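You operate a simulated robot arm through the tools that you are given. There is no shell and no other tool. Be economical: measure what you need, move in short steps, check, and stop when the job is done.

Carry out the task below with a simulated robot arm. There is one attempt and no reset: what you move stays moved.

JOB
Tighten the letters in the iron frame and brush the dust off them.
Fine: slider pushed up against letters and grey block, blue knob at TIGHT before brushing; use the orange brush and stand it back. Set down upright: orange brush. What is to be rubbed or washed off counts as gone when no trace of it is left.

It is judged by the outcome, as a careful person would: the job done as asked, and still so three seconds after it is handed in. It fails if anything else is knocked over, pushed out of place, dropped, spilled or broken.

ROBOT AND FRAMES
A 7-joint arm with a two-finger parallel gripper, fixed in place. Base frame: the origin is at the foot of the arm, x ahead of it, y to its left, z up. Readings come in m, rad, newtons and seconds.
With the tool pointing down near the work surface it reaches from about 0.24 to 0.68 m from the base axis. Its first joint turns from -1.152 to 1.152 rad. Payload 2.4 kg.
The tool frame sits at the grasp point between the pads (the TCP): z along the fingers, y along the line on which they close. The tips reach 0.03 m beyond it. The gripper opens to 0.094 m. The fingers are 0.028 m wide and 0.01 m thick; the gripper's body (0.05 by 0.096 m) begins 0.055 m behind the TCP.
Orientation is that of the tool frame in the base frame, as a unit quaternion [x, y, z, w]. With the fingers straight down and closing along the base's y, the tool's x points along the base's -x, its y along +y and its z along -z.

CONTROLS
- The arm moves only by the tool nudge_tool. Its argument "targets" is a list of rows, each a list of 2 entries, a list of its own where there are three numbers: the shift along the tool's x, y, z in units of 40 mm (1.0 is 40 mm), then the turn, a rotation vector about the tool's x, y, z in units of 4 degrees (1.0 is 4 degrees). In form: [[[tx, ty, tz], [ax, ay, az]], ...]. A call has 1 to 12 rows; each row shifts and turns the commanded pose from where the row before left it, along the tool's axes as they then stand. "jaw" is the gripper command, from -1 (fully open) to 1 (shut), values between in proportion, set as the call begins (left out, the last holds). A call with a number of a shift or a turn outside -1 to 1 is refused whole. A row lasts 0.2 s, in which the tool goes at most 0.05 m and 0.15 rad; a call with a longer step from one row to the next is refused whole, and so is a gripper value outside its range. A pose out of reach is approached as far as the arm can. The call stops where the force on the tool passes 40 N (or 10 N more than at its start, if that is more) or the arm is blocked; 0.2 s more then pass. The fingers move at their own pace (about 0.153 m/s each) and stop on an object; they squeeze with about 30 N. The grip force told is the motor's: it shows also when the fingers shut on nothing. Time passes only in rows, and 0.2 s behind the last, so rows that do not move let the fingers close. It gives the time, the measured TCP pose, the force on the tool (base axes), the opening and the grip force at its end, in the units of the frame above (readings bear some noise), with the torque about the TCP (base axes, N m) and any sound that the robot's microphone picked up.
- Cameras (640 x 400 px; columns grow to the right, rows downward): "scene" is fixed at [0.0636, 0.4944, 1.4489]; the picture's right is [-0.47, -0.88, 0.00], its down [-0.52, 0.28, -0.81] and it looks along [0.71, -0.38, -0.59] (base axes); focal length 312 px, centre (320, 200). "wrist" rides on the gripper at [0.076, 0.014, -0.102] in the tool frame; the picture's right is [-0.18, 0.98, 0.00], its down [-0.75, -0.14, -0.64] and it looks along [-0.63, -0.12, 0.77] (tool axes); focal length 243 px, centre (320, 200). There is no depth. A picture from a camera that has moved, and an enlarged one, comes with that camera's place and axes in the base frame and with its lens. The place of the scene camera against the robot may be out by one fixed shift of up to 0.018 m in any direction.
- camera(camera): a new picture of that camera. The clock stands still meanwhile.
- inspect(camera, box): a new picture of the part [left, top, right, bottom] of that camera's present view, enlarged. The clock stands still meanwhile.
- sign_off(): hands the job in; it is judged then, once.

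Go step by step. Nothing tells you positions but the pictures and the camera data: compare them with the known pose of the tool, close in by small moves and look again before you grip or let go. The budget is 120 turns and 64 pictures, counting those below and the enlarged ones. Unless the task says otherwise, let go and move clear before handing in, and close with one line.

The tools are called after ">>>" by a JSON object that holds its "op" and its "data". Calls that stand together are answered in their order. nudge_tool: Moves the arm, as the interface text tells. Its arguments: {"type":"object","properties":{"targets":{"type":"array","items":{"type":"array"}},"jaw":{"type":"number"}},"required":["targets"]} The other tools are called the same way: camera (camera) takes a picture; inspect (camera, box) takes an enlarged picture of a part of a camera's view; sign_off () hands the job in.

At the start:

```text
t: 0.0
ee_pos: [0.47, -0.0256, 1.2209]
tcp_rot: [0.0, 1.0, 0.0, -0.001]
wrist_force: [-0.4, -0.1, 0.5]
moment: [-0.02, 0.0, -0.03]
opening: 0.094
grip_force: 0.1
```

scene: 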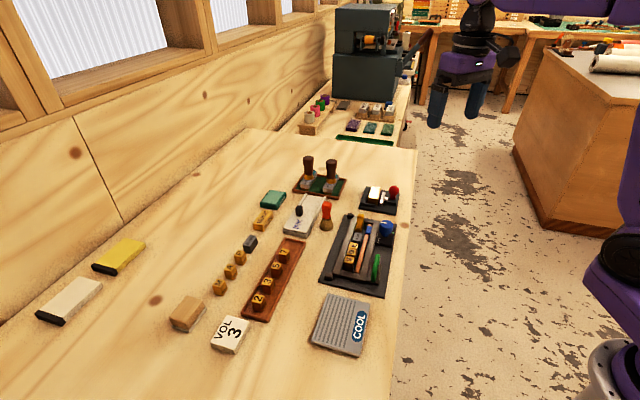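
wrist: 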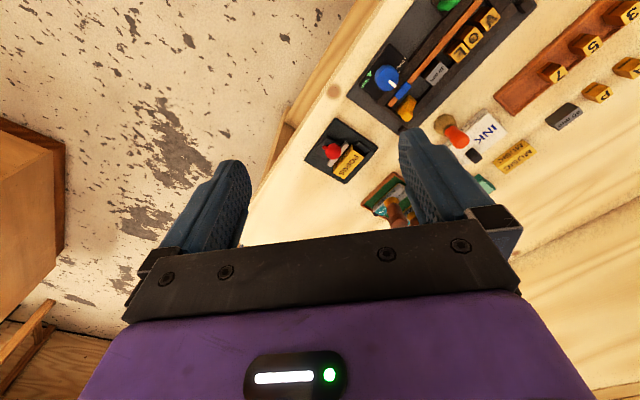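

I see a workbench with an iron frame (chase) holding letters, a slider bar and a blue knob, with an orange-handled brush nearby. I'll enlarge these first.

>>> {"op": "inspect", "data": {"camera": "scene", "box": [300, 190, 420, 310]}}

>>> {"op": "inspect", "data": {"camera": "wrist", "box": [320, 0, 560, 220]}}

```text
3.33 times, centred on (360, 250) of scene
camera zoom: at [0.0636, 0.4944, 1.4489], right [-0.47, -0.88, 0.0], down [-0.52, 0.28, -0.81], along [0.71, -0.38, -0.59], focal length 1041 px, centre (187, 33)
```

zoom: 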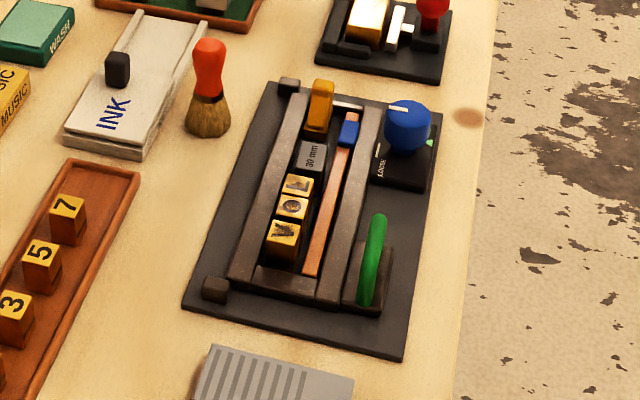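

```text
1.82 times, centred on (440, 110) of wrist
camera zoom: at [0.3925, -0.0105, 1.3242], right [0.18, 0.98, 0.0], down [0.75, -0.14, 0.64], along [0.63, -0.12, -0.77], focal length 441 px, centre (102, 364)
```

zoom: 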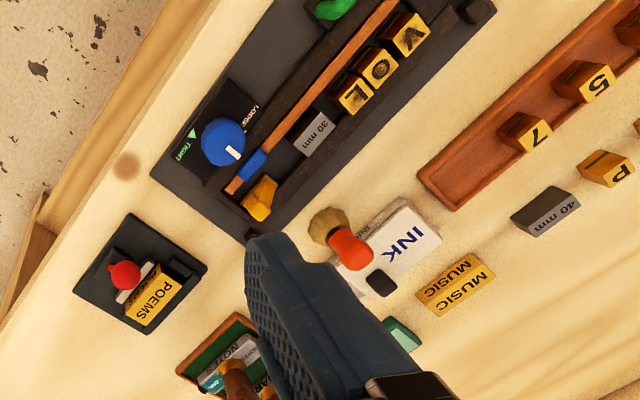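

The frame is a channel with V, O, L, a 30 mm block, an orange strip with a blue end, and a yellow piece. The knob is at roughly (0.506, 0.073, 0.91). I'll move the wrist camera back to see the frame fully.

>>> {"op": "nudge_tool", "data": {"targets": [[[0.8, 0.8, 0], [0, 0, 0]], [[0.8, 0.8, 0], [0, 0, 0]], [[0.8, 0.8, 0], [0, 0, 0]], [[0.8, 0.8, 0], [0, 0, 0]]]}}

>>> {"op": "camera", "data": {"camera": "wrist"}}

```text
t: 1.0
ee_pos: [0.3419, 0.1016, 1.2194]
tcp_rot: [0.0, 1.0, 0.002, 0.001]
wrist_force: [0.2, -1.1, 0.2]
moment: [-0.03, 0.01, 0.01]
opening: 0.0936
grip_force: 0.0
```

```text
59 pictures are left
camera wrist: at [0.2645, 0.1149, 1.3222], right [0.18, 0.98, 0.0], down [0.75, -0.14, 0.64], along [0.63, -0.12, -0.77], focal length 243 px, centre (320, 200)
```

wrist: 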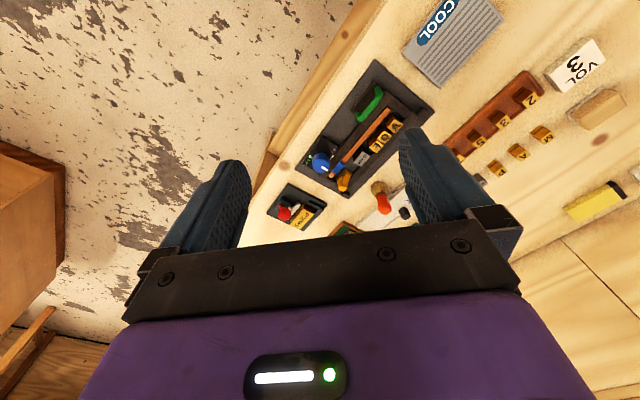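

>>> {"op": "inspect", "data": {"camera": "wrist", "box": [260, 50, 440, 230]}}

>>> {"op": "inspect", "data": {"camera": "scene", "box": [330, 205, 400, 275]}}

```text
2.22 times, centred on (350, 140) of wrist
camera zoom: at [0.2645, 0.1149, 1.3222], right [0.18, 0.98, 0.0], down [0.75, -0.14, 0.64], along [0.63, -0.12, -0.77], focal length 539 px, centre (253, 333)
```

zoom: 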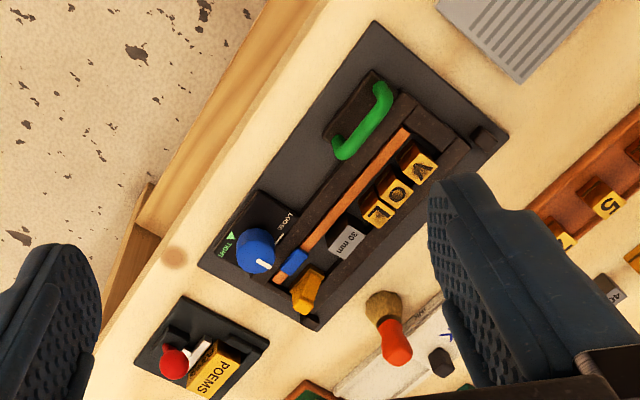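

```text
5.71 times, centred on (365, 240) of scene
camera zoom: at [0.0637, 0.4944, 1.4489], right [-0.47, -0.88, 0.0], down [-0.52, 0.28, -0.81], along [0.71, -0.38, -0.59], focal length 1784 px, centre (63, -29)
```

zoom: 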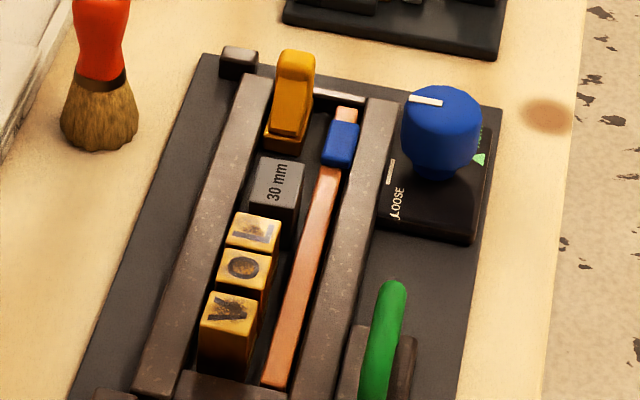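

The frame lies at about 45° to the base, with its row running from (0.56, 0.08) to (0.43, 0.21). I'll get a closer look to understand which part is the slider.

>>> {"op": "nudge_tool", "data": {"targets": [[[-0.72, 0.24, 0.6], [0, 0, 0]], [[-0.72, 0.24, 0.6], [0, 0, 0]], [[-0.72, 0.24, 0.6], [0, 0, 0]], [[-0.72, 0.24, 0.6], [0, 0, 0]], [[-0.72, 0.24, 0.6], [0, 0, 0]]]}}

>>> {"op": "camera", "data": {"camera": "wrist"}}

```text
t: 2.2
ee_pos: [0.488, 0.1502, 1.1012]
tcp_rot: [0.0, 1.0, 0.0, 0.0]
wrist_force: [0.7, 0.5, 0.6]
moment: [0.04, -0.01, -0.01]
opening: 0.0939
grip_force: 0.2
```

```text
56 pictures are left
camera wrist: at [0.4104, 0.1641, 1.2047], right [0.18, 0.98, 0.0], down [0.75, -0.14, 0.64], along [0.63, -0.12, -0.77], focal length 243 px, centre (320, 200)
```

wrist: 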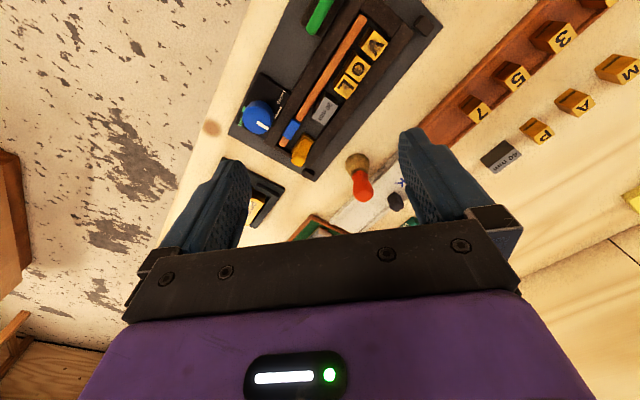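

>>> {"op": "inspect", "data": {"camera": "wrist", "box": [220, 0, 440, 200]}}

>>> {"op": "inspect", "data": {"camera": "wrist", "box": [230, 70, 350, 190]}}

```text
2.00 times, centred on (330, 100) of wrist
camera zoom: at [0.4104, 0.1641, 1.2047], right [0.18, 0.98, 0.0], down [0.75, -0.14, 0.64], along [0.63, -0.12, -0.77], focal length 485 px, centre (300, 400)
```

zoom: 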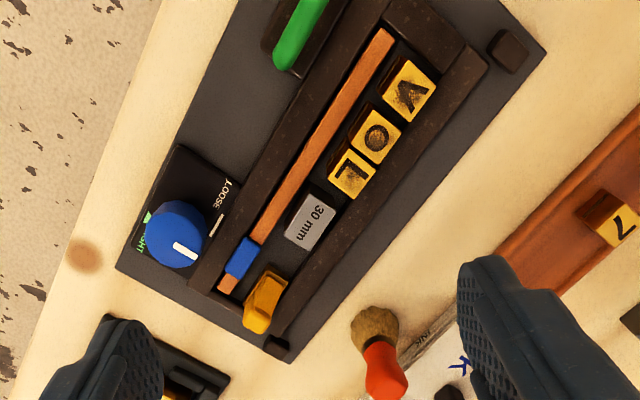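

```text
3.33 times, centred on (290, 130) of wrist
camera zoom: at [0.4104, 0.1641, 1.2047], right [0.18, 0.98, 0.0], down [0.75, -0.14, 0.64], along [0.63, -0.12, -0.77], focal length 809 px, centre (420, 433)
```

zoom: 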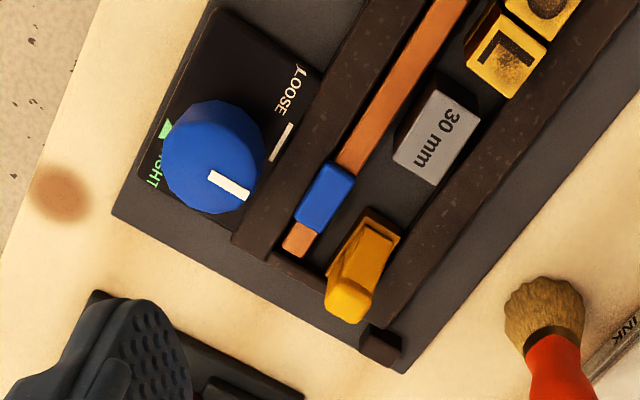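

The yellow tabbed piece looks like the slider: its tab top is at about (0.562, 0.107, 0.934), in line with the grey block (0.514, 0.151). I'll turn the tool 45° to align with the frame, shut the fingers and move behind the tab.

>>> {"op": "nudge_tool", "data": {"targets": [[[0, 0, 0], [0, 0, 0.9375]], [[0, 0, 0], [0, 0, 0.9375]], [[0, 0, 0], [0, 0, 0.9375]], [[0, 0, 0], [0, 0, 0.9375]], [[0, 0, 0], [0, 0, 0.9375]], [[0, 0, 0], [0, 0, 0.9375]], [[0, 0, 0], [0, 0, 0.9375]], [[0, 0, 0], [0, 0, 0.9375]], [[0, 0, 0], [0, 0, 0.9375]], [[0, 0, 0], [0, 0, 0.9375]], [[0, 0, 0], [0, 0, 0.9375]], [[0, 0, 0], [0, 0, 0.9375]]], "jaw": 1}}

>>> {"op": "nudge_tool", "data": {"targets": [[[-0.74, 0.14, 0.5], [0, 0, 0]], [[-0.74, 0.14, 0.5], [0, 0, 0]], [[-0.74, 0.14, 0.5], [0, 0, 0]], [[-0.74, 0.14, 0.5], [0, 0, 0]]]}}

>>> {"op": "camera", "data": {"camera": "wrist"}}

>>> {"op": "inspect", "data": {"camera": "scene", "box": [310, 160, 430, 280]}}

```text
t: 4.8
ee_pos: [0.4858, 0.1512, 1.1015]
tcp_rot: [0.384, 0.923, 0.0, 0.0]
wrist_force: [-0.8, 1.2, 0.5]
moment: [-0.03, 0.0, -0.02]
opening: 0.0
grip_force: 29.7
```

```text
t: 5.8
ee_pos: [0.5853, 0.0841, 1.0191]
tcp_rot: [0.383, 0.924, 0.0, 0.001]
wrist_force: [0.5, -0.7, -0.2]
moment: [0.0, 0.03, -0.01]
opening: 0.0
grip_force: 29.7
```

```text
53 pictures are left
camera wrist: at [0.5397, 0.1475, 1.123], right [0.83, 0.56, 0.0], down [0.43, -0.63, 0.64], along [0.36, -0.53, -0.77], focal length 243 px, centre (320, 200)
```

wrist: 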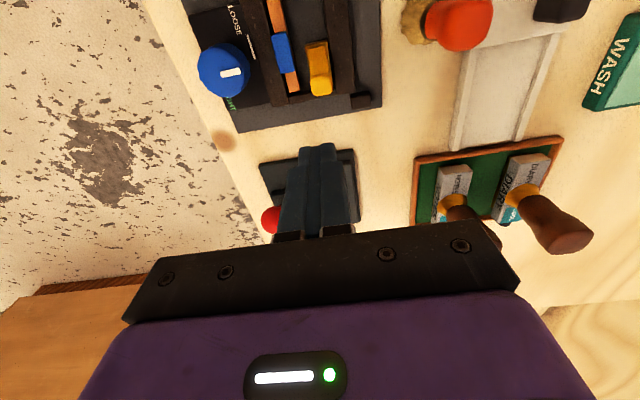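

```text
3.33 times, centred on (370, 220) of scene
camera zoom: at [0.0636, 0.4944, 1.4489], right [-0.47, -0.88, 0.0], down [-0.52, 0.28, -0.81], along [0.71, -0.38, -0.59], focal length 1041 px, centre (153, 133)
```

zoom: 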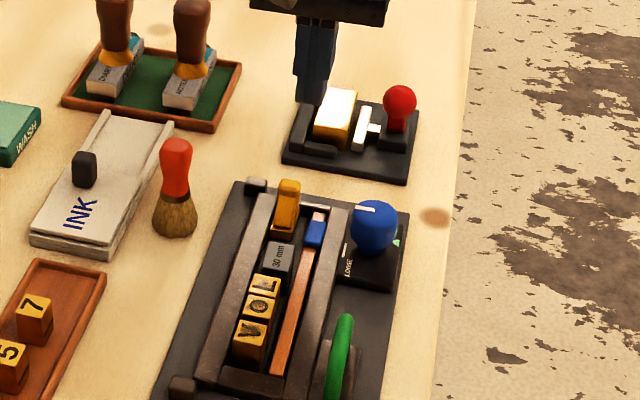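

The closed fingers are about 30 mm behind the tab and in line with it. I'll lower the tips to about z = 0.914.

>>> {"op": "nudge_tool", "data": {"targets": [[[0, 0, 0.62], [0, 0, 0]], [[0, 0, 0.62], [0, 0, 0]], [[0, 0, 0.62], [0, 0, 0]]]}}

>>> {"op": "camera", "data": {"camera": "wrist"}}

>>> {"op": "inspect", "data": {"camera": "scene", "box": [335, 190, 405, 260]}}

```text
t: 6.6
ee_pos: [0.5851, 0.0842, 0.945]
tcp_rot: [0.382, 0.924, 0.0, 0.0]
wrist_force: [-0.6, 0.2, -0.3]
moment: [0.0, -0.01, -0.05]
opening: 0.0
grip_force: 29.7
```

```text
51 pictures are left
camera wrist: at [0.5402, 0.1485, 1.0486], right [0.83, 0.56, 0.0], down [0.43, -0.63, 0.64], along [0.36, -0.53, -0.77], focal length 243 px, centre (320, 200)
```

wrist: 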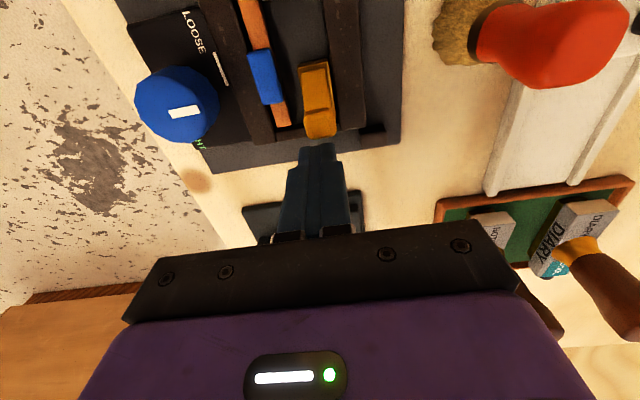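

```text
5.71 times, centred on (370, 225) of scene
camera zoom: at [0.0636, 0.4944, 1.4489], right [-0.47, -0.88, 0.0], down [-0.52, 0.28, -0.81], along [0.71, -0.38, -0.59], focal length 1784 px, centre (34, 57)
```

zoom: 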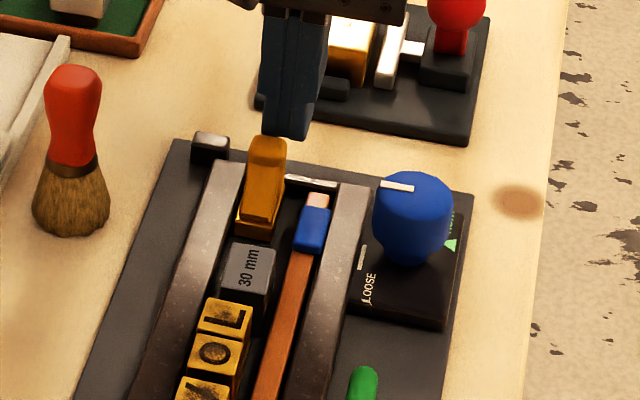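

Fingers are right behind the tab. I'll push along the row (+tool x) in small steps.

>>> {"op": "nudge_tool", "data": {"targets": [[[0.15, 0, 0], [0, 0, 0]], [[0.15, 0, 0], [0, 0, 0]], [[0.15, 0, 0], [0, 0, 0]], [[0.15, 0, 0], [0, 0, 0]], [[0.1, 0, 0], [0, 0, 0]]]}}

>>> {"op": "camera", "data": {"camera": "wrist"}}

```text
t: 7.8
ee_pos: [0.5663, 0.1043, 0.9463]
tcp_rot: [0.382, 0.924, 0.0, 0.0]
wrist_force: [0.5, -0.7, 1.0]
moment: [-0.03, -0.01, 0.0]
opening: 0.0001
grip_force: 30.3
```

```text
49 pictures are left
camera wrist: at [0.5204, 0.167, 1.0502], right [0.82, 0.57, 0.0], down [0.43, -0.63, 0.64], along [0.36, -0.53, -0.77], focal length 243 px, centre (320, 200)
```

wrist: 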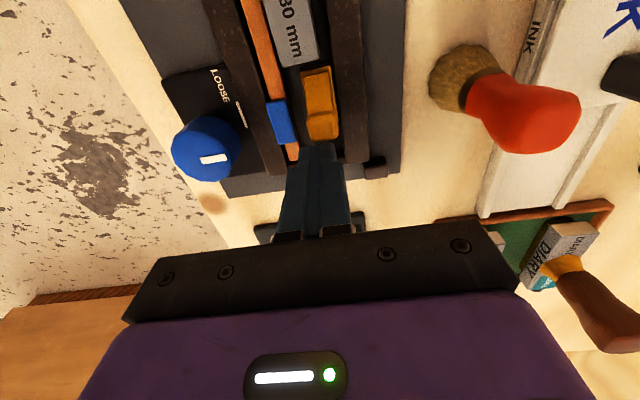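

The slider moves easily and is close to the grey block. I'll keep pushing until resistance rises.

>>> {"op": "nudge_tool", "data": {"targets": [[[0.1, 0, 0], [0, 0, 0]], [[0.1, 0, 0], [0, 0, 0]], [[0.1, 0, 0], [0, 0, 0]], [[0.1, 0, 0], [0, 0, 0]], [[0, 0, 0], [0, 0, 0]]]}}

>>> {"op": "inspect", "data": {"camera": "scene", "box": [335, 205, 405, 275]}}

```text
t: 9.0
ee_pos: [0.554, 0.1153, 0.9464]
tcp_rot: [0.383, 0.924, 0.0, 0.0]
wrist_force: [0.6, -0.5, 0.8]
moment: [-0.01, -0.03, 0.05]
opening: 0.0
grip_force: 30.1
```

```text
5.71 times, centred on (370, 240) of scene
camera zoom: at [0.0636, 0.4944, 1.4489], right [-0.47, -0.88, 0.0], down [-0.52, 0.28, -0.81], along [0.71, -0.38, -0.59], focal length 1784 px, centre (34, -29)
```

zoom: 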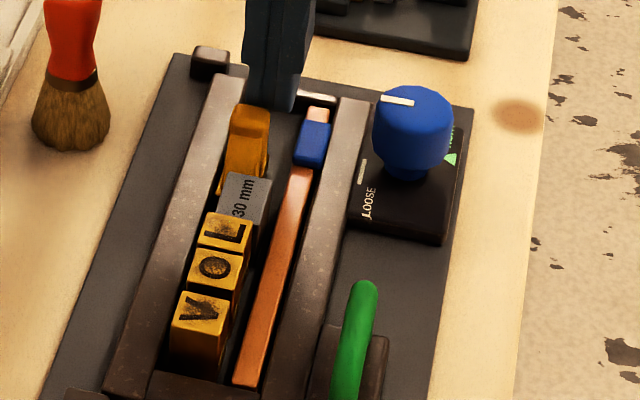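

The grey block is moving with it and has nearly reached L. I'll continue in small steps.

>>> {"op": "nudge_tool", "data": {"targets": [[[0.08, 0, 0], [0, 0, 0]], [[0.08, 0, 0], [0, 0, 0]], [[0.08, 0, 0], [0, 0, 0]], [[0.08, 0, 0], [0, 0, 0]], [[0, 0, 0], [0, 0, 0]]]}}

>>> {"op": "inspect", "data": {"camera": "scene", "box": [335, 215, 405, 285]}}

```text
t: 10.2
ee_pos: [0.5456, 0.1242, 0.9464]
tcp_rot: [0.383, 0.924, 0.0, -0.001]
wrist_force: [1.1, -2.0, -1.2]
moment: [-0.07, -0.05, 0.01]
opening: 0.0
grip_force: 30.6
```

```text
5.71 times, centred on (370, 250) of scene
camera zoom: at [0.0637, 0.4944, 1.4489], right [-0.47, -0.88, 0.0], down [-0.52, 0.28, -0.81], along [0.71, -0.38, -0.59], focal length 1784 px, centre (34, -86)
```

zoom: 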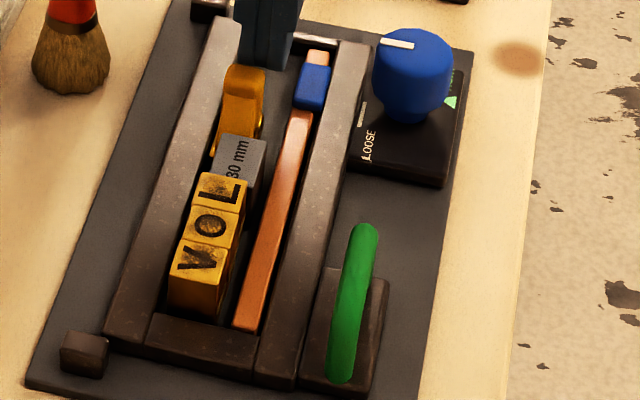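

The row looks closed now and resistance is just starting. I'll press a little further to confirm.

>>> {"op": "nudge_tool", "data": {"targets": [[[0.05, 0, 0], [0, 0, 0]], [[0.05, 0, 0], [0, 0, 0]], [[0.05, 0, 0], [0, 0, 0]], [[0, 0, 0], [0, 0, 0]]]}}

>>> {"op": "inspect", "data": {"camera": "scene", "box": [345, 225, 395, 275]}}

```text
t: 11.2
ee_pos: [0.5442, 0.1261, 0.9477]
tcp_rot: [0.384, 0.923, 0.001, 0.002]
wrist_force: [20.8, -13.2, -4.8]
moment: [-0.27, -0.7, -0.03]
opening: 0.0
grip_force: 29.9
```

```text
8.00 times, centred on (370, 250) of scene
camera zoom: at [0.0643, 0.4941, 1.449], right [-0.47, -0.88, 0.0], down [-0.52, 0.28, -0.81], along [0.71, -0.38, -0.59], focal length 2497 px, centre (-80, -200)
```

zoom: 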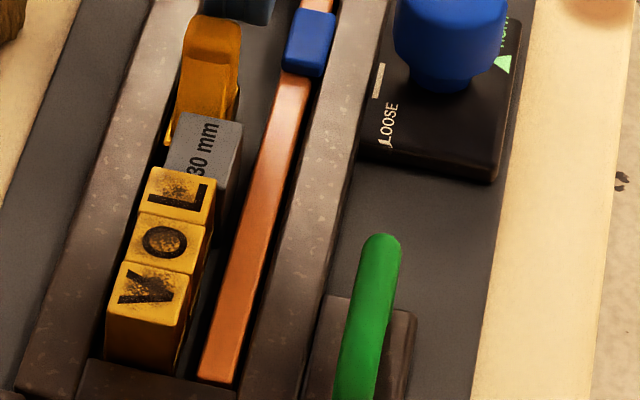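

The row is tight (about 25 N on contact). I'll back off, lift, open the jaws and look at the knob.

>>> {"op": "nudge_tool", "data": {"targets": [[[-0.3, 0, 0], [0, 0, 0]], [[-0.3, 0, -0.3], [0, 0, 0]], [[0, 0, -0.9], [0, 0, 0]], [[0, 0, -0.9], [0, 0, 0]]]}}

>>> {"op": "inspect", "data": {"camera": "wrist", "box": [180, 0, 400, 160]}}

```text
t: 12.2
ee_pos: [0.5585, 0.1119, 1.0309]
tcp_rot: [0.382, 0.924, -0.001, 0.0]
wrist_force: [0.5, 0.5, 0.6]
moment: [0.03, -0.03, -0.01]
opening: 0.0
grip_force: 29.8
```

```text
2.50 times, centred on (290, 80) of wrist
camera zoom: at [0.5136, 0.1748, 1.1339], right [0.82, 0.57, 0.0], down [0.43, -0.63, 0.64], along [0.36, -0.53, -0.77], focal length 606 px, centre (395, 500)
```

zoom: 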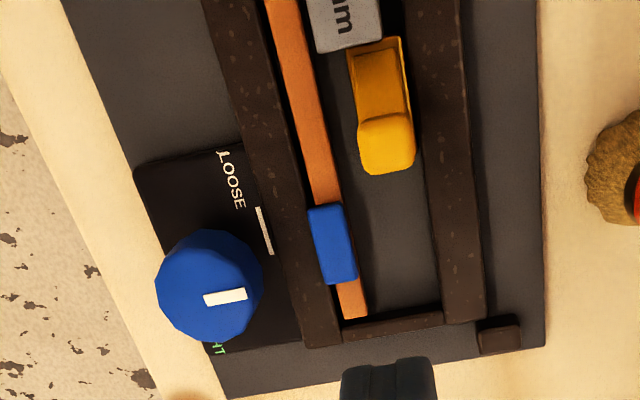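

The slider, grey block and letters are tight. The knob pointer faces the rail (LOOSE), and the TIGHT mark is around 135–150° clockwise from there, so I'll move above the knob and pre-rotate the wrist to have enough turning range.

>>> {"op": "nudge_tool", "data": {"targets": [[[0.1, -0.85, 0], [0, 0, -0.4]], [[0.1, -0.84, 0], [0, 0, -0.6]], [[0, 0, 0], [0, 0, -1]], [[0, 0, 0], [0, 0, -1]], [[0, 0, 0], [0, 0, -1]], [[0, 0, 0], [0, 0, -1]], [[0, 0, 0], [0, 0, -1]], [[0, 0, 0], [0, 0, -1]], [[0, 0, 0], [0, 0, -1]], [[0, 0, 0], [0, 0, -1]], [[0, 0, 0], [0, 0, -1]], [[0, 0, 0], [0, 0, -1]]], "jaw": -1}}

>>> {"op": "nudge_tool", "data": {"targets": [[[0, 0, 0], [0, 0, -1]], [[0, 0, 0], [0, 0, -1]], [[0, 0, 0], [0, 0, -1]], [[0, 0, 0], [0, 0, -1]], [[0, 0, 0], [0, 0, -1]], [[0, 0, 0], [0, 0, -1]], [[0, 0, 0], [0, 0, -1]], [[0, 0, 0], [0, 0, -1]], [[0, 0, 0], [0, 0, -1]], [[0, 0, 0], [0, 0, -1]], [[0, 0, 0], [0, 0, -1]], [[0, 0, 0], [0, 0, -1]]]}}

>>> {"op": "nudge_tool", "data": {"targets": [[[0, 0, 0], [0, 0, -1]], [[0, 0, 0], [0, 0, -1]], [[0, 0, 0], [0, 0, -1]], [[0, 0, 0], [0, 0, -1]], [[0, 0, 0], [0, 0, -1]], [[0, 0, 0], [0, 0, -1]], [[0, 0, 0], [0, 0, -1]]]}}

>>> {"op": "camera", "data": {"camera": "wrist"}}

```text
t: 14.8
ee_pos: [0.5059, 0.0666, 1.03]
tcp_rot: [0.008, 1.0, 0.0, 0.0]
wrist_force: [-0.1, -0.7, 1.0]
moment: [0.02, 0.01, 0.0]
opening: 0.0941
grip_force: 0.1
```

```text
t: 17.4
ee_pos: [0.5049, 0.0683, 1.0302]
tcp_rot: [-0.401, 0.916, 0.0, 0.0]
wrist_force: [-0.3, -0.1, -0.1]
moment: [0.02, -0.04, 0.01]
opening: 0.0943
grip_force: 0.1
```

```text
t: 19.0
ee_pos: [0.5054, 0.068, 1.0295]
tcp_rot: [-0.61, 0.793, 0.0, 0.0]
wrist_force: [0.0, 1.0, 0.1]
moment: [0.02, 0.0, 0.01]
opening: 0.0941
grip_force: 0.0
```

```text
44 pictures are left
camera wrist: at [0.471, -0.0019, 1.1337], right [-0.9, 0.43, 0.0], down [0.33, 0.69, 0.64], along [0.28, 0.58, -0.77], focal length 243 px, centre (320, 200)
```

wrist: 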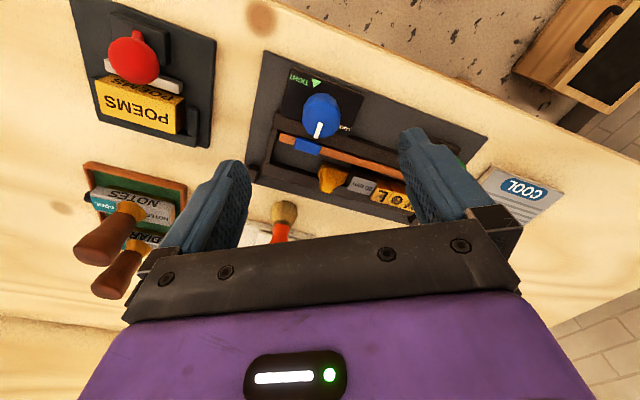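

>>> {"op": "inspect", "data": {"camera": "wrist", "box": [270, 60, 390, 160]}}

```text
4.00 times, centred on (330, 110) of wrist
camera zoom: at [0.471, -0.0019, 1.1337], right [-0.9, 0.43, 0.0], down [0.33, 0.69, 0.64], along [0.28, 0.58, -0.77], focal length 970 px, centre (280, 560)
```

zoom: 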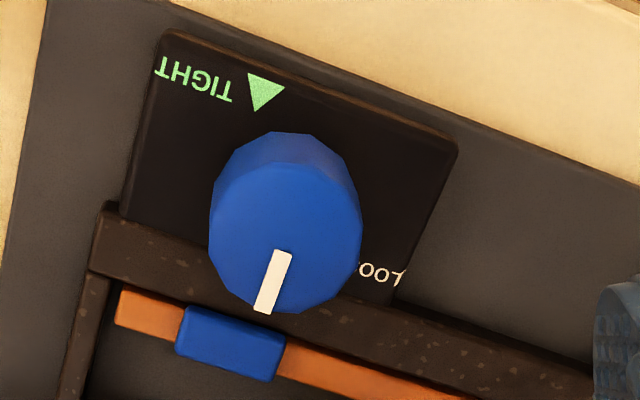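

The TIGHT triangle is clear now, about 148° clockwise from the pointer. I'll lower the open jaws around the knob, tips staying just above the rails.

>>> {"op": "nudge_tool", "data": {"targets": [[[-0.1, 0, 0.7], [0, 0, 0]], [[0, 0, 0.7], [0, 0, 0]], [[0, 0, 0.6], [0, 0, 0]], [[0, 0, 0.27], [0, 0, 0]]]}}

>>> {"op": "camera", "data": {"camera": "wrist"}}

>>> {"op": "inspect", "data": {"camera": "scene", "box": [335, 190, 425, 280]}}

```text
t: 20.0
ee_pos: [0.5061, 0.0729, 0.9389]
tcp_rot: [-0.609, 0.793, 0.0, -0.001]
wrist_force: [1.3, -0.3, 0.2]
moment: [-0.04, -0.03, 0.0]
opening: 0.094
grip_force: 0.0
```

```text
42 pictures are left
camera wrist: at [0.472, 0.0022, 1.0426], right [-0.9, 0.43, 0.0], down [0.33, 0.69, 0.64], along [0.28, 0.58, -0.77], focal length 243 px, centre (320, 200)
```

wrist: 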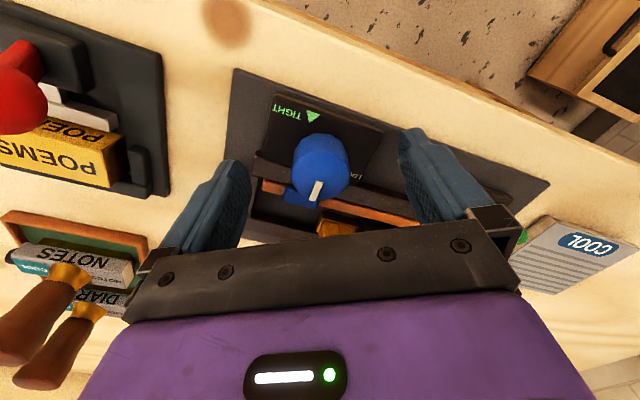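

```text
4.44 times, centred on (380, 235) of scene
camera zoom: at [0.0636, 0.4944, 1.4489], right [-0.47, -0.88, 0.0], down [-0.52, 0.28, -0.81], along [0.71, -0.38, -0.59], focal length 1387 px, centre (53, 44)
```

zoom: 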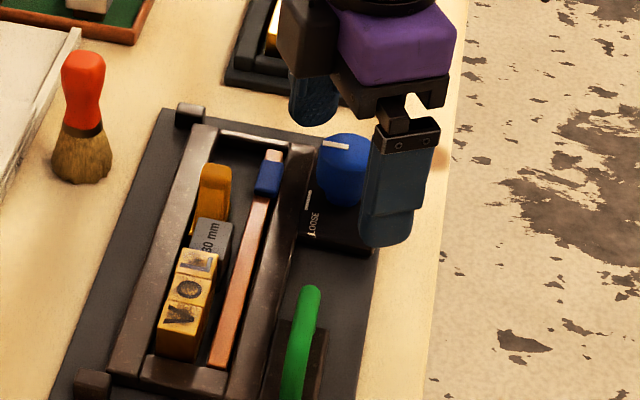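

The knob is centred between the fingers. I'll lower 5 mm more and grip.

>>> {"op": "nudge_tool", "data": {"targets": [[[0, 0, 0.12], [0, 0, 0]], [[0, 0, 0], [0, 0, 0]]]}}

>>> {"op": "nudge_tool", "data": {"targets": [[[0, 0, 0], [0, 0, 0]], [[0, 0, 0], [0, 0, 0]], [[0, 0, 0], [0, 0, 0]]], "jaw": 1}}

```text
t: 20.6
ee_pos: [0.5057, 0.072, 0.9344]
tcp_rot: [-0.609, 0.793, 0.001, 0.0]
wrist_force: [0.6, -0.4, -0.3]
moment: [-0.03, -0.01, -0.03]
opening: 0.0941
grip_force: 0.1
```

```text
t: 21.4
ee_pos: [0.5065, 0.0725, 0.9359]
tcp_rot: [-0.608, 0.794, 0.001, 0.0]
wrist_force: [-0.1, -1.1, -1.2]
moment: [0.0, -0.02, 0.03]
opening: 0.0332
grip_force: 45.2
```

Gripped the knob (33 mm wide). Now turning it clockwise in stages.

>>> {"op": "nudge_tool", "data": {"targets": [[[0, 0, 0], [0, 0, 1]], [[0, 0, 0], [0, 0, 1]], [[0, 0, 0], [0, 0, 1]], [[0, 0, 0], [0, 0, 1]], [[0, 0, 0], [0, 0, 1]], [[0, 0, 0], [0, 0, 1]], [[0, 0, 0], [0, 0, 1]], [[0, 0, 0], [0, 0, 1]], [[0, 0, 0], [0, 0, 1]], [[0, 0, 0], [0, 0, 1]]]}}

>>> {"op": "inspect", "data": {"camera": "scene", "box": [335, 190, 425, 280]}}

```text
t: 23.6
ee_pos: [0.5075, 0.0729, 0.9352]
tcp_rot: [-0.3, 0.954, 0.0, 0.0]
wrist_force: [-1.1, -0.4, 11.0]
moment: [-0.45, 0.74, -0.01]
opening: 0.0333
grip_force: 45.0
```

```text
4.44 times, centred on (380, 235) of scene
camera zoom: at [0.0635, 0.4944, 1.4489], right [-0.47, -0.88, 0.0], down [-0.52, 0.28, -0.81], along [0.71, -0.38, -0.59], focal length 1387 px, centre (53, 44)
```

zoom: 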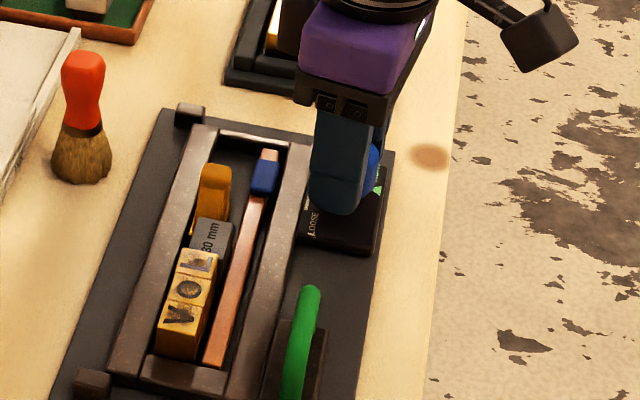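

An 11 N upward load appeared, perhaps a fingertip grazing the rail. I'll raise 2 mm and recheck.

>>> {"op": "nudge_tool", "data": {"targets": [[[0, 0, -0.05], [0, 0, 0]], [[0, 0, 0], [0, 0, 0]]]}}

>>> {"op": "camera", "data": {"camera": "wrist"}}

```text
t: 24.2
ee_pos: [0.5064, 0.0705, 0.9363]
tcp_rot: [-0.301, 0.954, 0.0, -0.001]
wrist_force: [8.8, 0.9, -16.6]
moment: [-0.54, 0.71, -0.02]
opening: 0.0333
grip_force: 45.1
```

```text
39 pictures are left
camera wrist: at [0.4345, 0.04, 1.0394], right [-0.41, 0.91, 0.0], down [0.7, 0.32, 0.64], along [0.58, 0.26, -0.77], focal length 243 px, centre (320, 200)
```

wrist: 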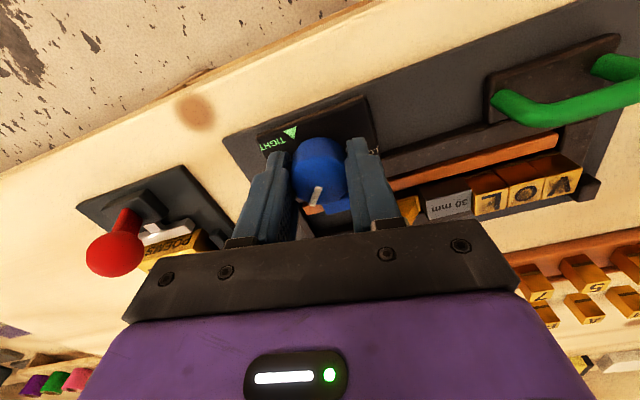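

The knob is turning along with the grip. I'll relax the height by about 1 mm and continue turning.

>>> {"op": "nudge_tool", "data": {"targets": [[[0, 0, 0.025], [0, 0, 0]], [[0, 0, 0], [0, 0, 1]], [[0, 0, 0], [0, 0, 1]], [[0, 0, 0], [0, 0, 1]], [[0, 0, 0], [0, 0, 1]], [[0, 0, 0], [0, 0, 1]], [[0, 0, 0], [0, 0, 1]], [[0, 0, 0], [0, 0, 1]], [[0, 0, 0], [0, 0, 1]], [[0, 0, 0], [0, 0, 1]], [[0, 0, 0], [0, 0, 1]]]}}

```text
t: 26.6
ee_pos: [0.5052, 0.0716, 0.935]
tcp_rot: [0.044, 0.999, 0.001, 0.001]
wrist_force: [-9.6, 0.8, 6.2]
moment: [0.04, -0.95, 0.01]
opening: 0.033
grip_force: 45.8
```

About 80° turned with modest loads. Continuing.

>>> {"op": "nudge_tool", "data": {"targets": [[[0, 0, 0], [0, 0, 1]], [[0, 0, 0], [0, 0, 1]], [[0, 0, 0], [0, 0, 1]], [[0, 0, 0], [0, 0, 1]], [[0, 0, 0], [0, 0, 1]], [[0, 0, 0], [0, 0, 1]], [[0, 0, 0], [0, 0, 1]], [[0, 0, 0], [0, 0, 1]], [[0, 0, 0], [0, 0, 1]], [[0, 0, 0], [0, 0, 1]]]}}

>>> {"op": "inspect", "data": {"camera": "wrist", "box": [230, 80, 410, 230]}}

```text
t: 28.8
ee_pos: [0.5054, 0.0721, 0.9361]
tcp_rot: [0.384, 0.923, -0.001, -0.001]
wrist_force: [-5.2, 4.1, -3.5]
moment: [-0.27, -0.34, 0.02]
opening: 0.0332
grip_force: 45.4
```

```text
2.67 times, centred on (320, 155) of wrist
camera zoom: at [0.4614, 0.136, 1.039], right [0.83, 0.56, 0.0], down [0.43, -0.63, 0.64], along [0.36, -0.53, -0.77], focal length 647 px, centre (320, 320)
```

zoom: 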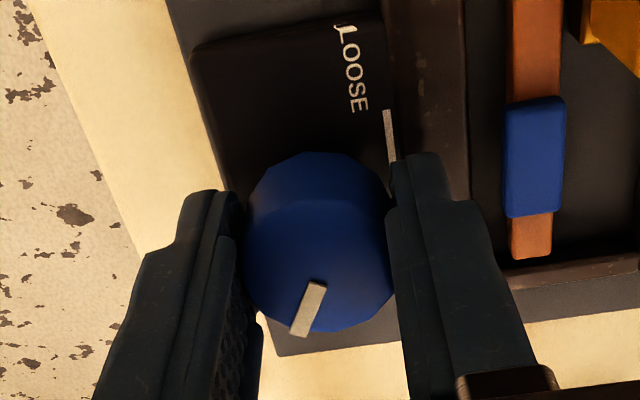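

About 28° remain to the TIGHT mark.

>>> {"op": "nudge_tool", "data": {"targets": [[[0, 0, 0], [0, 0, 1]], [[0, 0, 0], [0, 0, 1]], [[0, 0, 0], [0, 0, 1]], [[0, 0, 0], [0, 0, 1]], [[0, 0, 0], [0, 0, 1]], [[0, 0, 0], [0, 0, 1]], [[0, 0, 0], [0, 0, 1]], [[0, 0, 0], [0, 0, 0]]]}}

>>> {"op": "inspect", "data": {"camera": "wrist", "box": [230, 80, 410, 230]}}

>>> {"op": "inspect", "data": {"camera": "scene", "box": [335, 190, 425, 280]}}

```text
t: 30.6
ee_pos: [0.5063, 0.0716, 0.9371]
tcp_rot: [0.596, 0.803, 0.0, -0.001]
wrist_force: [-3.7, 3.3, -6.0]
moment: [0.1, 0.16, -0.03]
opening: 0.0332
grip_force: 44.4
```

```text
2.67 times, centred on (320, 155) of wrist
camera zoom: at [0.4965, 0.1491, 1.0391], right [0.99, 0.11, 0.0], down [0.08, -0.76, 0.64], along [0.07, -0.64, -0.77], focal length 647 px, centre (320, 320)
```

zoom: 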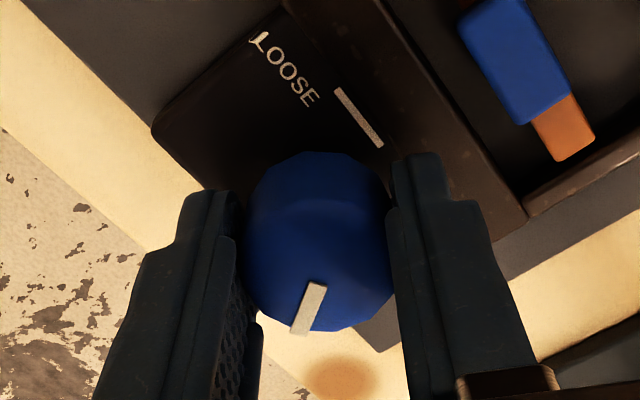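

```text
4.44 times, centred on (380, 235) of scene
camera zoom: at [0.0636, 0.4945, 1.4489], right [-0.47, -0.88, 0.0], down [-0.52, 0.28, -0.81], along [0.71, -0.38, -0.59], focal length 1387 px, centre (53, 44)
```

zoom: 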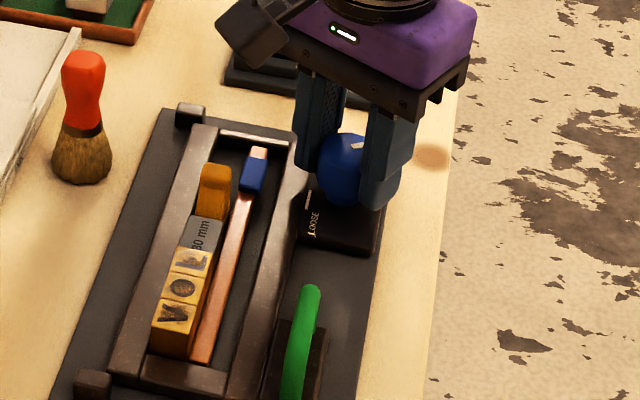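

The knob has driven the orange bar against the letters. I'll release, lift, and check the pointer against the TIGHT triangle.

>>> {"op": "nudge_tool", "data": {"targets": [[[0, 0, 0], [0, 0, 0]], [[0, 0, 0], [0, 0, 0]], [[0, 0, -0.8], [0, 0, 0]], [[0, 0, -0.8], [0, 0, 0]], [[0, 0, -0.8], [0, 0, 0]]], "jaw": -1}}

>>> {"op": "inspect", "data": {"camera": "scene", "box": [345, 205, 405, 265]}}

```text
t: 31.8
ee_pos: [0.5058, 0.0736, 1.0308]
tcp_rot: [0.595, 0.804, -0.001, -0.001]
wrist_force: [-0.2, 0.2, -1.0]
moment: [0.0, -0.01, 0.04]
opening: 0.094
grip_force: 0.1
```

```text
6.67 times, centred on (375, 235) of scene
camera zoom: at [0.0636, 0.4944, 1.4489], right [-0.47, -0.88, 0.0], down [-0.52, 0.28, -0.81], along [0.71, -0.38, -0.59], focal length 2081 px, centre (-47, -33)
```

zoom: 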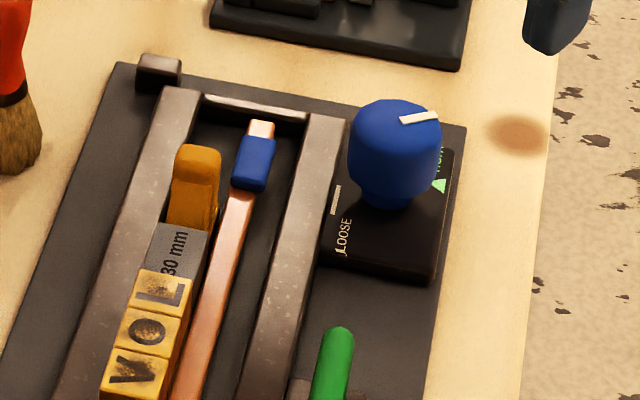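

The pointer now reads about azimuth −100°, matching the triangle (−101°). I'll turn the wrist back, raise it and check from above.

>>> {"op": "nudge_tool", "data": {"targets": [[[0, 0, -0.1], [0, 0, -1]], [[0, 0, -0.1], [0, 0, -1]], [[0, 0, -0.1], [0, 0, -1]], [[0, 0, -0.1], [0, 0, -1]], [[0, 0, -0.1], [0, 0, -1]], [[0, 0, -0.1], [0, 0, -1]], [[0, 0, -0.1], [0, 0, -1]], [[0, 0, -0.1], [0, 0, -1]], [[0, 0, -0.1], [0, 0, -1]], [[0, 0, -0.1], [0, 0, -1]], [[0, 0, -0.1], [0, 0, -1]], [[0, 0, -0.1], [0, 0, -1]]]}}

>>> {"op": "nudge_tool", "data": {"targets": [[[0, 0, 0], [0, 0, -1]], [[0, 0, 0], [0, 0, -1]], [[0, 0, 0], [0, 0, -1]], [[0, 0, 0], [0, 0, -1]], [[0, 0, 0], [0, 0, -1]], [[0, 0, 0], [0, 0, -1]], [[0, 0, 0], [0, 0, -0.25]]]}}

>>> {"op": "inspect", "data": {"camera": "wrist", "box": [240, 20, 440, 220]}}

```text
t: 34.4
ee_pos: [0.5059, 0.0723, 1.081]
tcp_rot: [0.216, 0.976, 0.0, 0.0]
wrist_force: [0.6, -0.3, -0.2]
moment: [0.04, 0.0, -0.01]
opening: 0.0941
grip_force: 0.1
```

```text
t: 36.0
ee_pos: [0.5062, 0.0715, 1.0808]
tcp_rot: [-0.002, 1.0, 0.0, 0.001]
wrist_force: [-0.3, 0.6, 0.1]
moment: [-0.02, 0.03, 0.0]
opening: 0.0939
grip_force: 0.0
```

```text
2.00 times, centred on (340, 120) of wrist
camera zoom: at [0.4294, 0.0859, 1.1834], right [0.18, 0.98, 0.0], down [0.75, -0.14, 0.64], along [0.63, -0.12, -0.77], focal length 485 px, centre (280, 360)
```

zoom: 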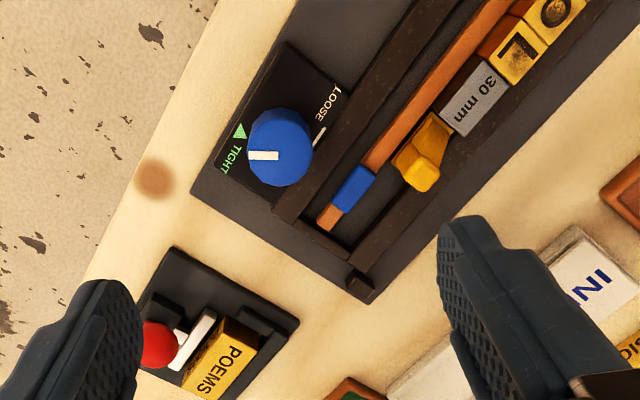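

The pointer is aligned with the TIGHT triangle and the row is closed. Next I'll move over to look at the brush.

>>> {"op": "nudge_tool", "data": {"targets": [[[-0.3, 0.85, 0], [0, 0, 0]], [[-0.3, 0.85, 0], [0, 0, 0]], [[-0.3, 0.85, 0], [0, 0, 0]]]}}

>>> {"op": "camera", "data": {"camera": "wrist"}}

```text
t: 36.8
ee_pos: [0.5429, 0.1753, 1.0812]
tcp_rot: [-0.001, 1.0, 0.0, 0.001]
wrist_force: [0.1, 0.1, -0.1]
moment: [-0.01, -0.04, -0.02]
opening: 0.0942
grip_force: 0.1
```

```text
33 pictures are left
camera wrist: at [0.4646, 0.1886, 1.184], right [0.18, 0.98, 0.0], down [0.75, -0.14, 0.64], along [0.63, -0.12, -0.77], focal length 243 px, centre (320, 200)
```

wrist: 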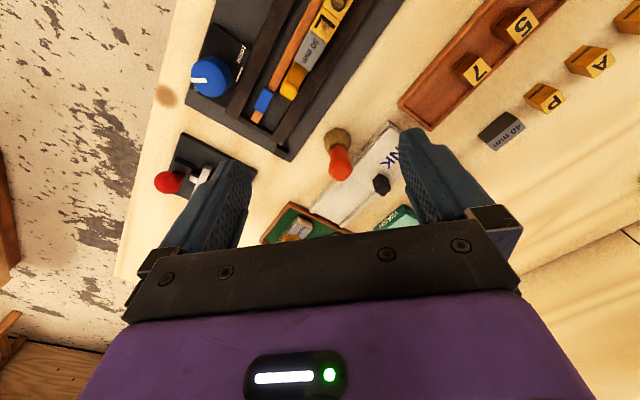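

The brush stands at about (0.618, 0.183), with its top near z = 0.95. I'll narrow the jaws and move above it.

>>> {"op": "nudge_tool", "data": {"targets": [[[-0.95, 0.1, 0.3], [0, 0, 0]], [[-0.95, 0.1, 0.5], [0, 0, 0]], [[0, 0, 0.5], [0, 0, 0]]], "jaw": -0.3}}

>>> {"op": "camera", "data": {"camera": "wrist"}}

>>> {"op": "inspect", "data": {"camera": "scene", "box": [270, 150, 390, 270]}}

```text
t: 37.6
ee_pos: [0.6172, 0.1817, 1.0268]
tcp_rot: [0.0, 1.0, 0.0, -0.002]
wrist_force: [0.8, -0.2, -0.1]
moment: [0.06, 0.01, 0.01]
opening: 0.061
grip_force: 0.1
```

```text
32 pictures are left
camera wrist: at [0.5399, 0.1957, 1.1301], right [0.18, 0.98, 0.0], down [0.75, -0.14, 0.64], along [0.63, -0.12, -0.77], focal length 243 px, centre (320, 200)
```

wrist: 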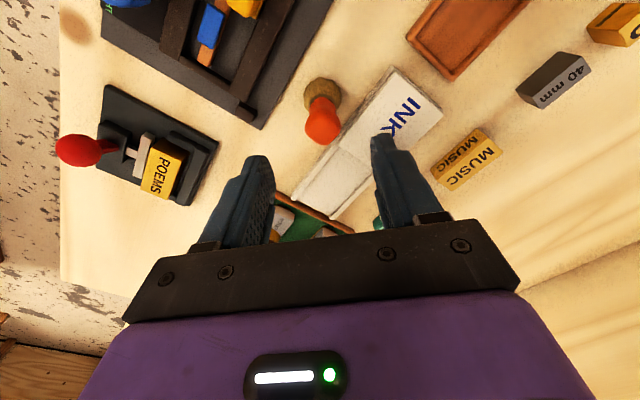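

```text
3.33 times, centred on (330, 210) of scene
camera zoom: at [0.0637, 0.4944, 1.4489], right [-0.47, -0.88, 0.0], down [-0.52, 0.28, -0.81], along [0.71, -0.38, -0.59], focal length 1041 px, centre (287, 167)
```

zoom: 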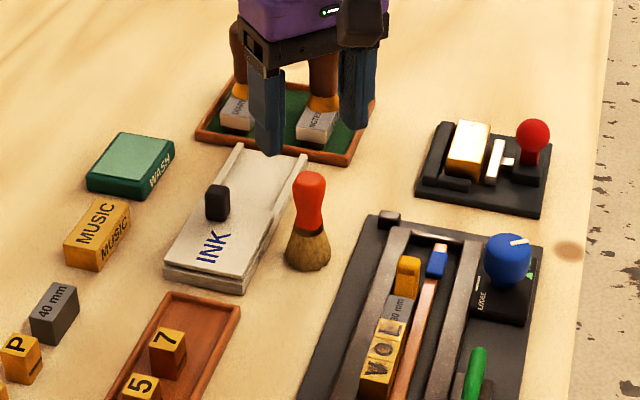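

Aligned within a couple of millimetres. Descending to grip the handle.

>>> {"op": "nudge_tool", "data": {"targets": [[[0, 0.03, 0.8], [0, 0, 0]], [[0, 0, 0.8], [0, 0, 0]], [[0, 0, 0.57], [0, 0, 0]]]}}

>>> {"op": "inspect", "data": {"camera": "scene", "box": [290, 170, 370, 250]}}

>>> {"op": "inspect", "data": {"camera": "wrist", "box": [220, 80, 420, 250]}}

```text
t: 38.4
ee_pos: [0.6169, 0.1827, 0.9396]
tcp_rot: [0.0, 1.0, 0.0, 0.0]
wrist_force: [0.5, 0.6, -0.4]
moment: [0.0, -0.01, -0.01]
opening: 0.0609
grip_force: 0.0
```

```text
5.00 times, centred on (330, 210) of scene
camera zoom: at [0.0636, 0.4944, 1.4489], right [-0.47, -0.88, 0.0], down [-0.52, 0.28, -0.81], along [0.71, -0.38, -0.59], focal length 1561 px, centre (270, 150)
```

zoom: 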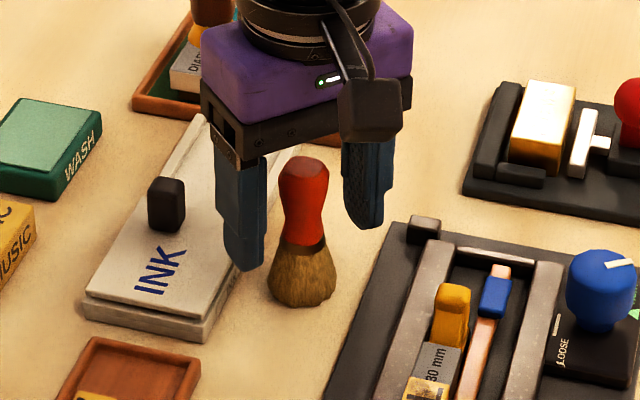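

```text
2.35 times, centred on (320, 165) of wrist
camera zoom: at [0.5395, 0.1965, 1.0435], right [0.18, 0.98, 0.0], down [0.75, -0.14, 0.64], along [0.63, -0.12, -0.77], focal length 571 px, centre (320, 282)
```

zoom: 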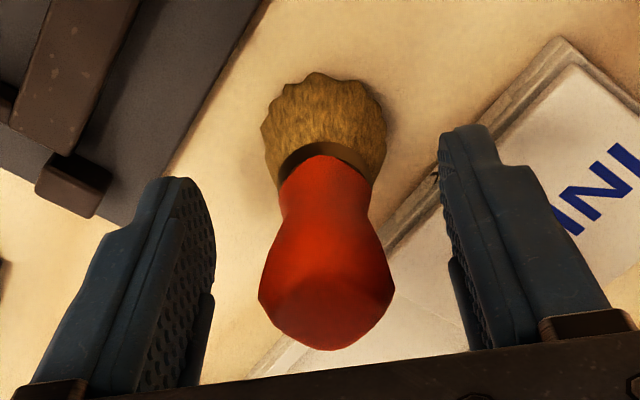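

The handle is centred between the pads. Closing.

>>> {"op": "nudge_tool", "data": {"targets": [[[0, 0, 0.05], [0, 0, 0]], [[0, 0, 0], [0, 0, 0]], [[0, 0, 0], [0, 0, 0]], [[0, 0, 0], [0, 0, 0]]], "jaw": 1}}

>>> {"op": "nudge_tool", "data": {"targets": [[[0, 0, -0.5], [0, 0, 0]], [[0, 0, -0.8], [0, 0, 0]], [[0, 0, -0.8], [0, 0, 0]]]}}

>>> {"op": "camera", "data": {"camera": "wrist"}}

>>> {"op": "inspect", "data": {"camera": "scene", "box": [270, 130, 410, 270]}}

```text
t: 39.4
ee_pos: [0.617, 0.1819, 0.9405]
tcp_rot: [0.0, 1.0, -0.001, 0.001]
wrist_force: [-6.5, -1.1, 22.0]
moment: [-0.1, 0.41, 0.01]
opening: 0.0467
grip_force: 30.1
```

```text
t: 40.2
ee_pos: [0.6197, 0.182, 1.0238]
tcp_rot: [0.0, 1.0, 0.0, -0.001]
wrist_force: [0.1, -0.4, -1.0]
moment: [0.0, 0.03, 0.0]
opening: 0.0468
grip_force: 29.6
```

```text
28 pictures are left
camera wrist: at [0.5414, 0.1965, 1.1266], right [0.18, 0.98, 0.0], down [0.75, -0.14, 0.64], along [0.63, -0.12, -0.77], focal length 243 px, centre (320, 200)
```

wrist: 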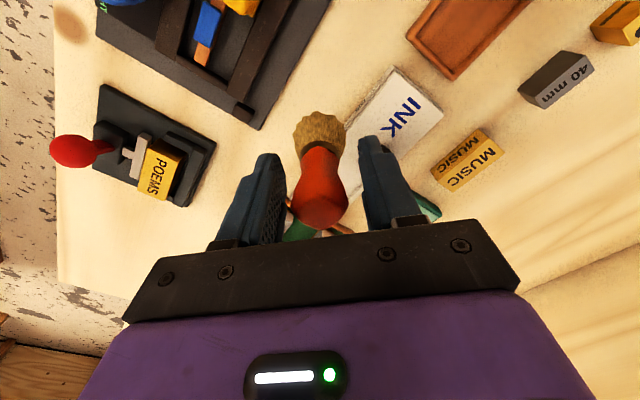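

```text
2.86 times, centred on (340, 200) of scene
camera zoom: at [0.0636, 0.4944, 1.4489], right [-0.47, -0.88, 0.0], down [-0.52, 0.28, -0.81], along [0.71, -0.38, -0.59], focal length 892 px, centre (263, 200)
```

zoom: 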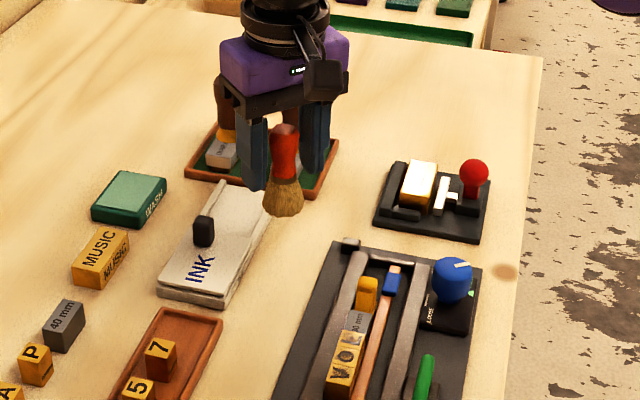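

The jaws closed to 46.7 mm and the tips are pinching the bristles rather than the handle. I'll set it back down and regrip higher on the handle.

>>> {"op": "nudge_tool", "data": {"targets": [[[0, 0, 0.8], [0, 0, 0]], [[0, 0, 0.8], [0, 0, 0]], [[0, 0, 0.42], [0, 0, 0]], [[0, 0, 0.05], [0, 0, 0]]]}}

```text
t: 41.2
ee_pos: [0.6166, 0.1832, 0.9404]
tcp_rot: [-0.001, 1.0, 0.0, 0.0]
wrist_force: [1.0, -0.3, -0.3]
moment: [-0.03, 0.0, -0.01]
opening: 0.0471
grip_force: 30.6
```

>>> {"op": "nudge_tool", "data": {"targets": [[[0, 0, 0.03], [0, 0, 0]], [[0, 0, 0.03], [0, 0, 0]], [[0, 0, 0], [0, 0, 0]]]}}

```text
t: 42.0
ee_pos: [0.6173, 0.1828, 0.9396]
tcp_rot: [0.0, 1.0, 0.0, 0.001]
wrist_force: [-5.7, -1.8, 17.2]
moment: [-0.12, 0.42, 0.01]
opening: 0.0469
grip_force: 29.4
```

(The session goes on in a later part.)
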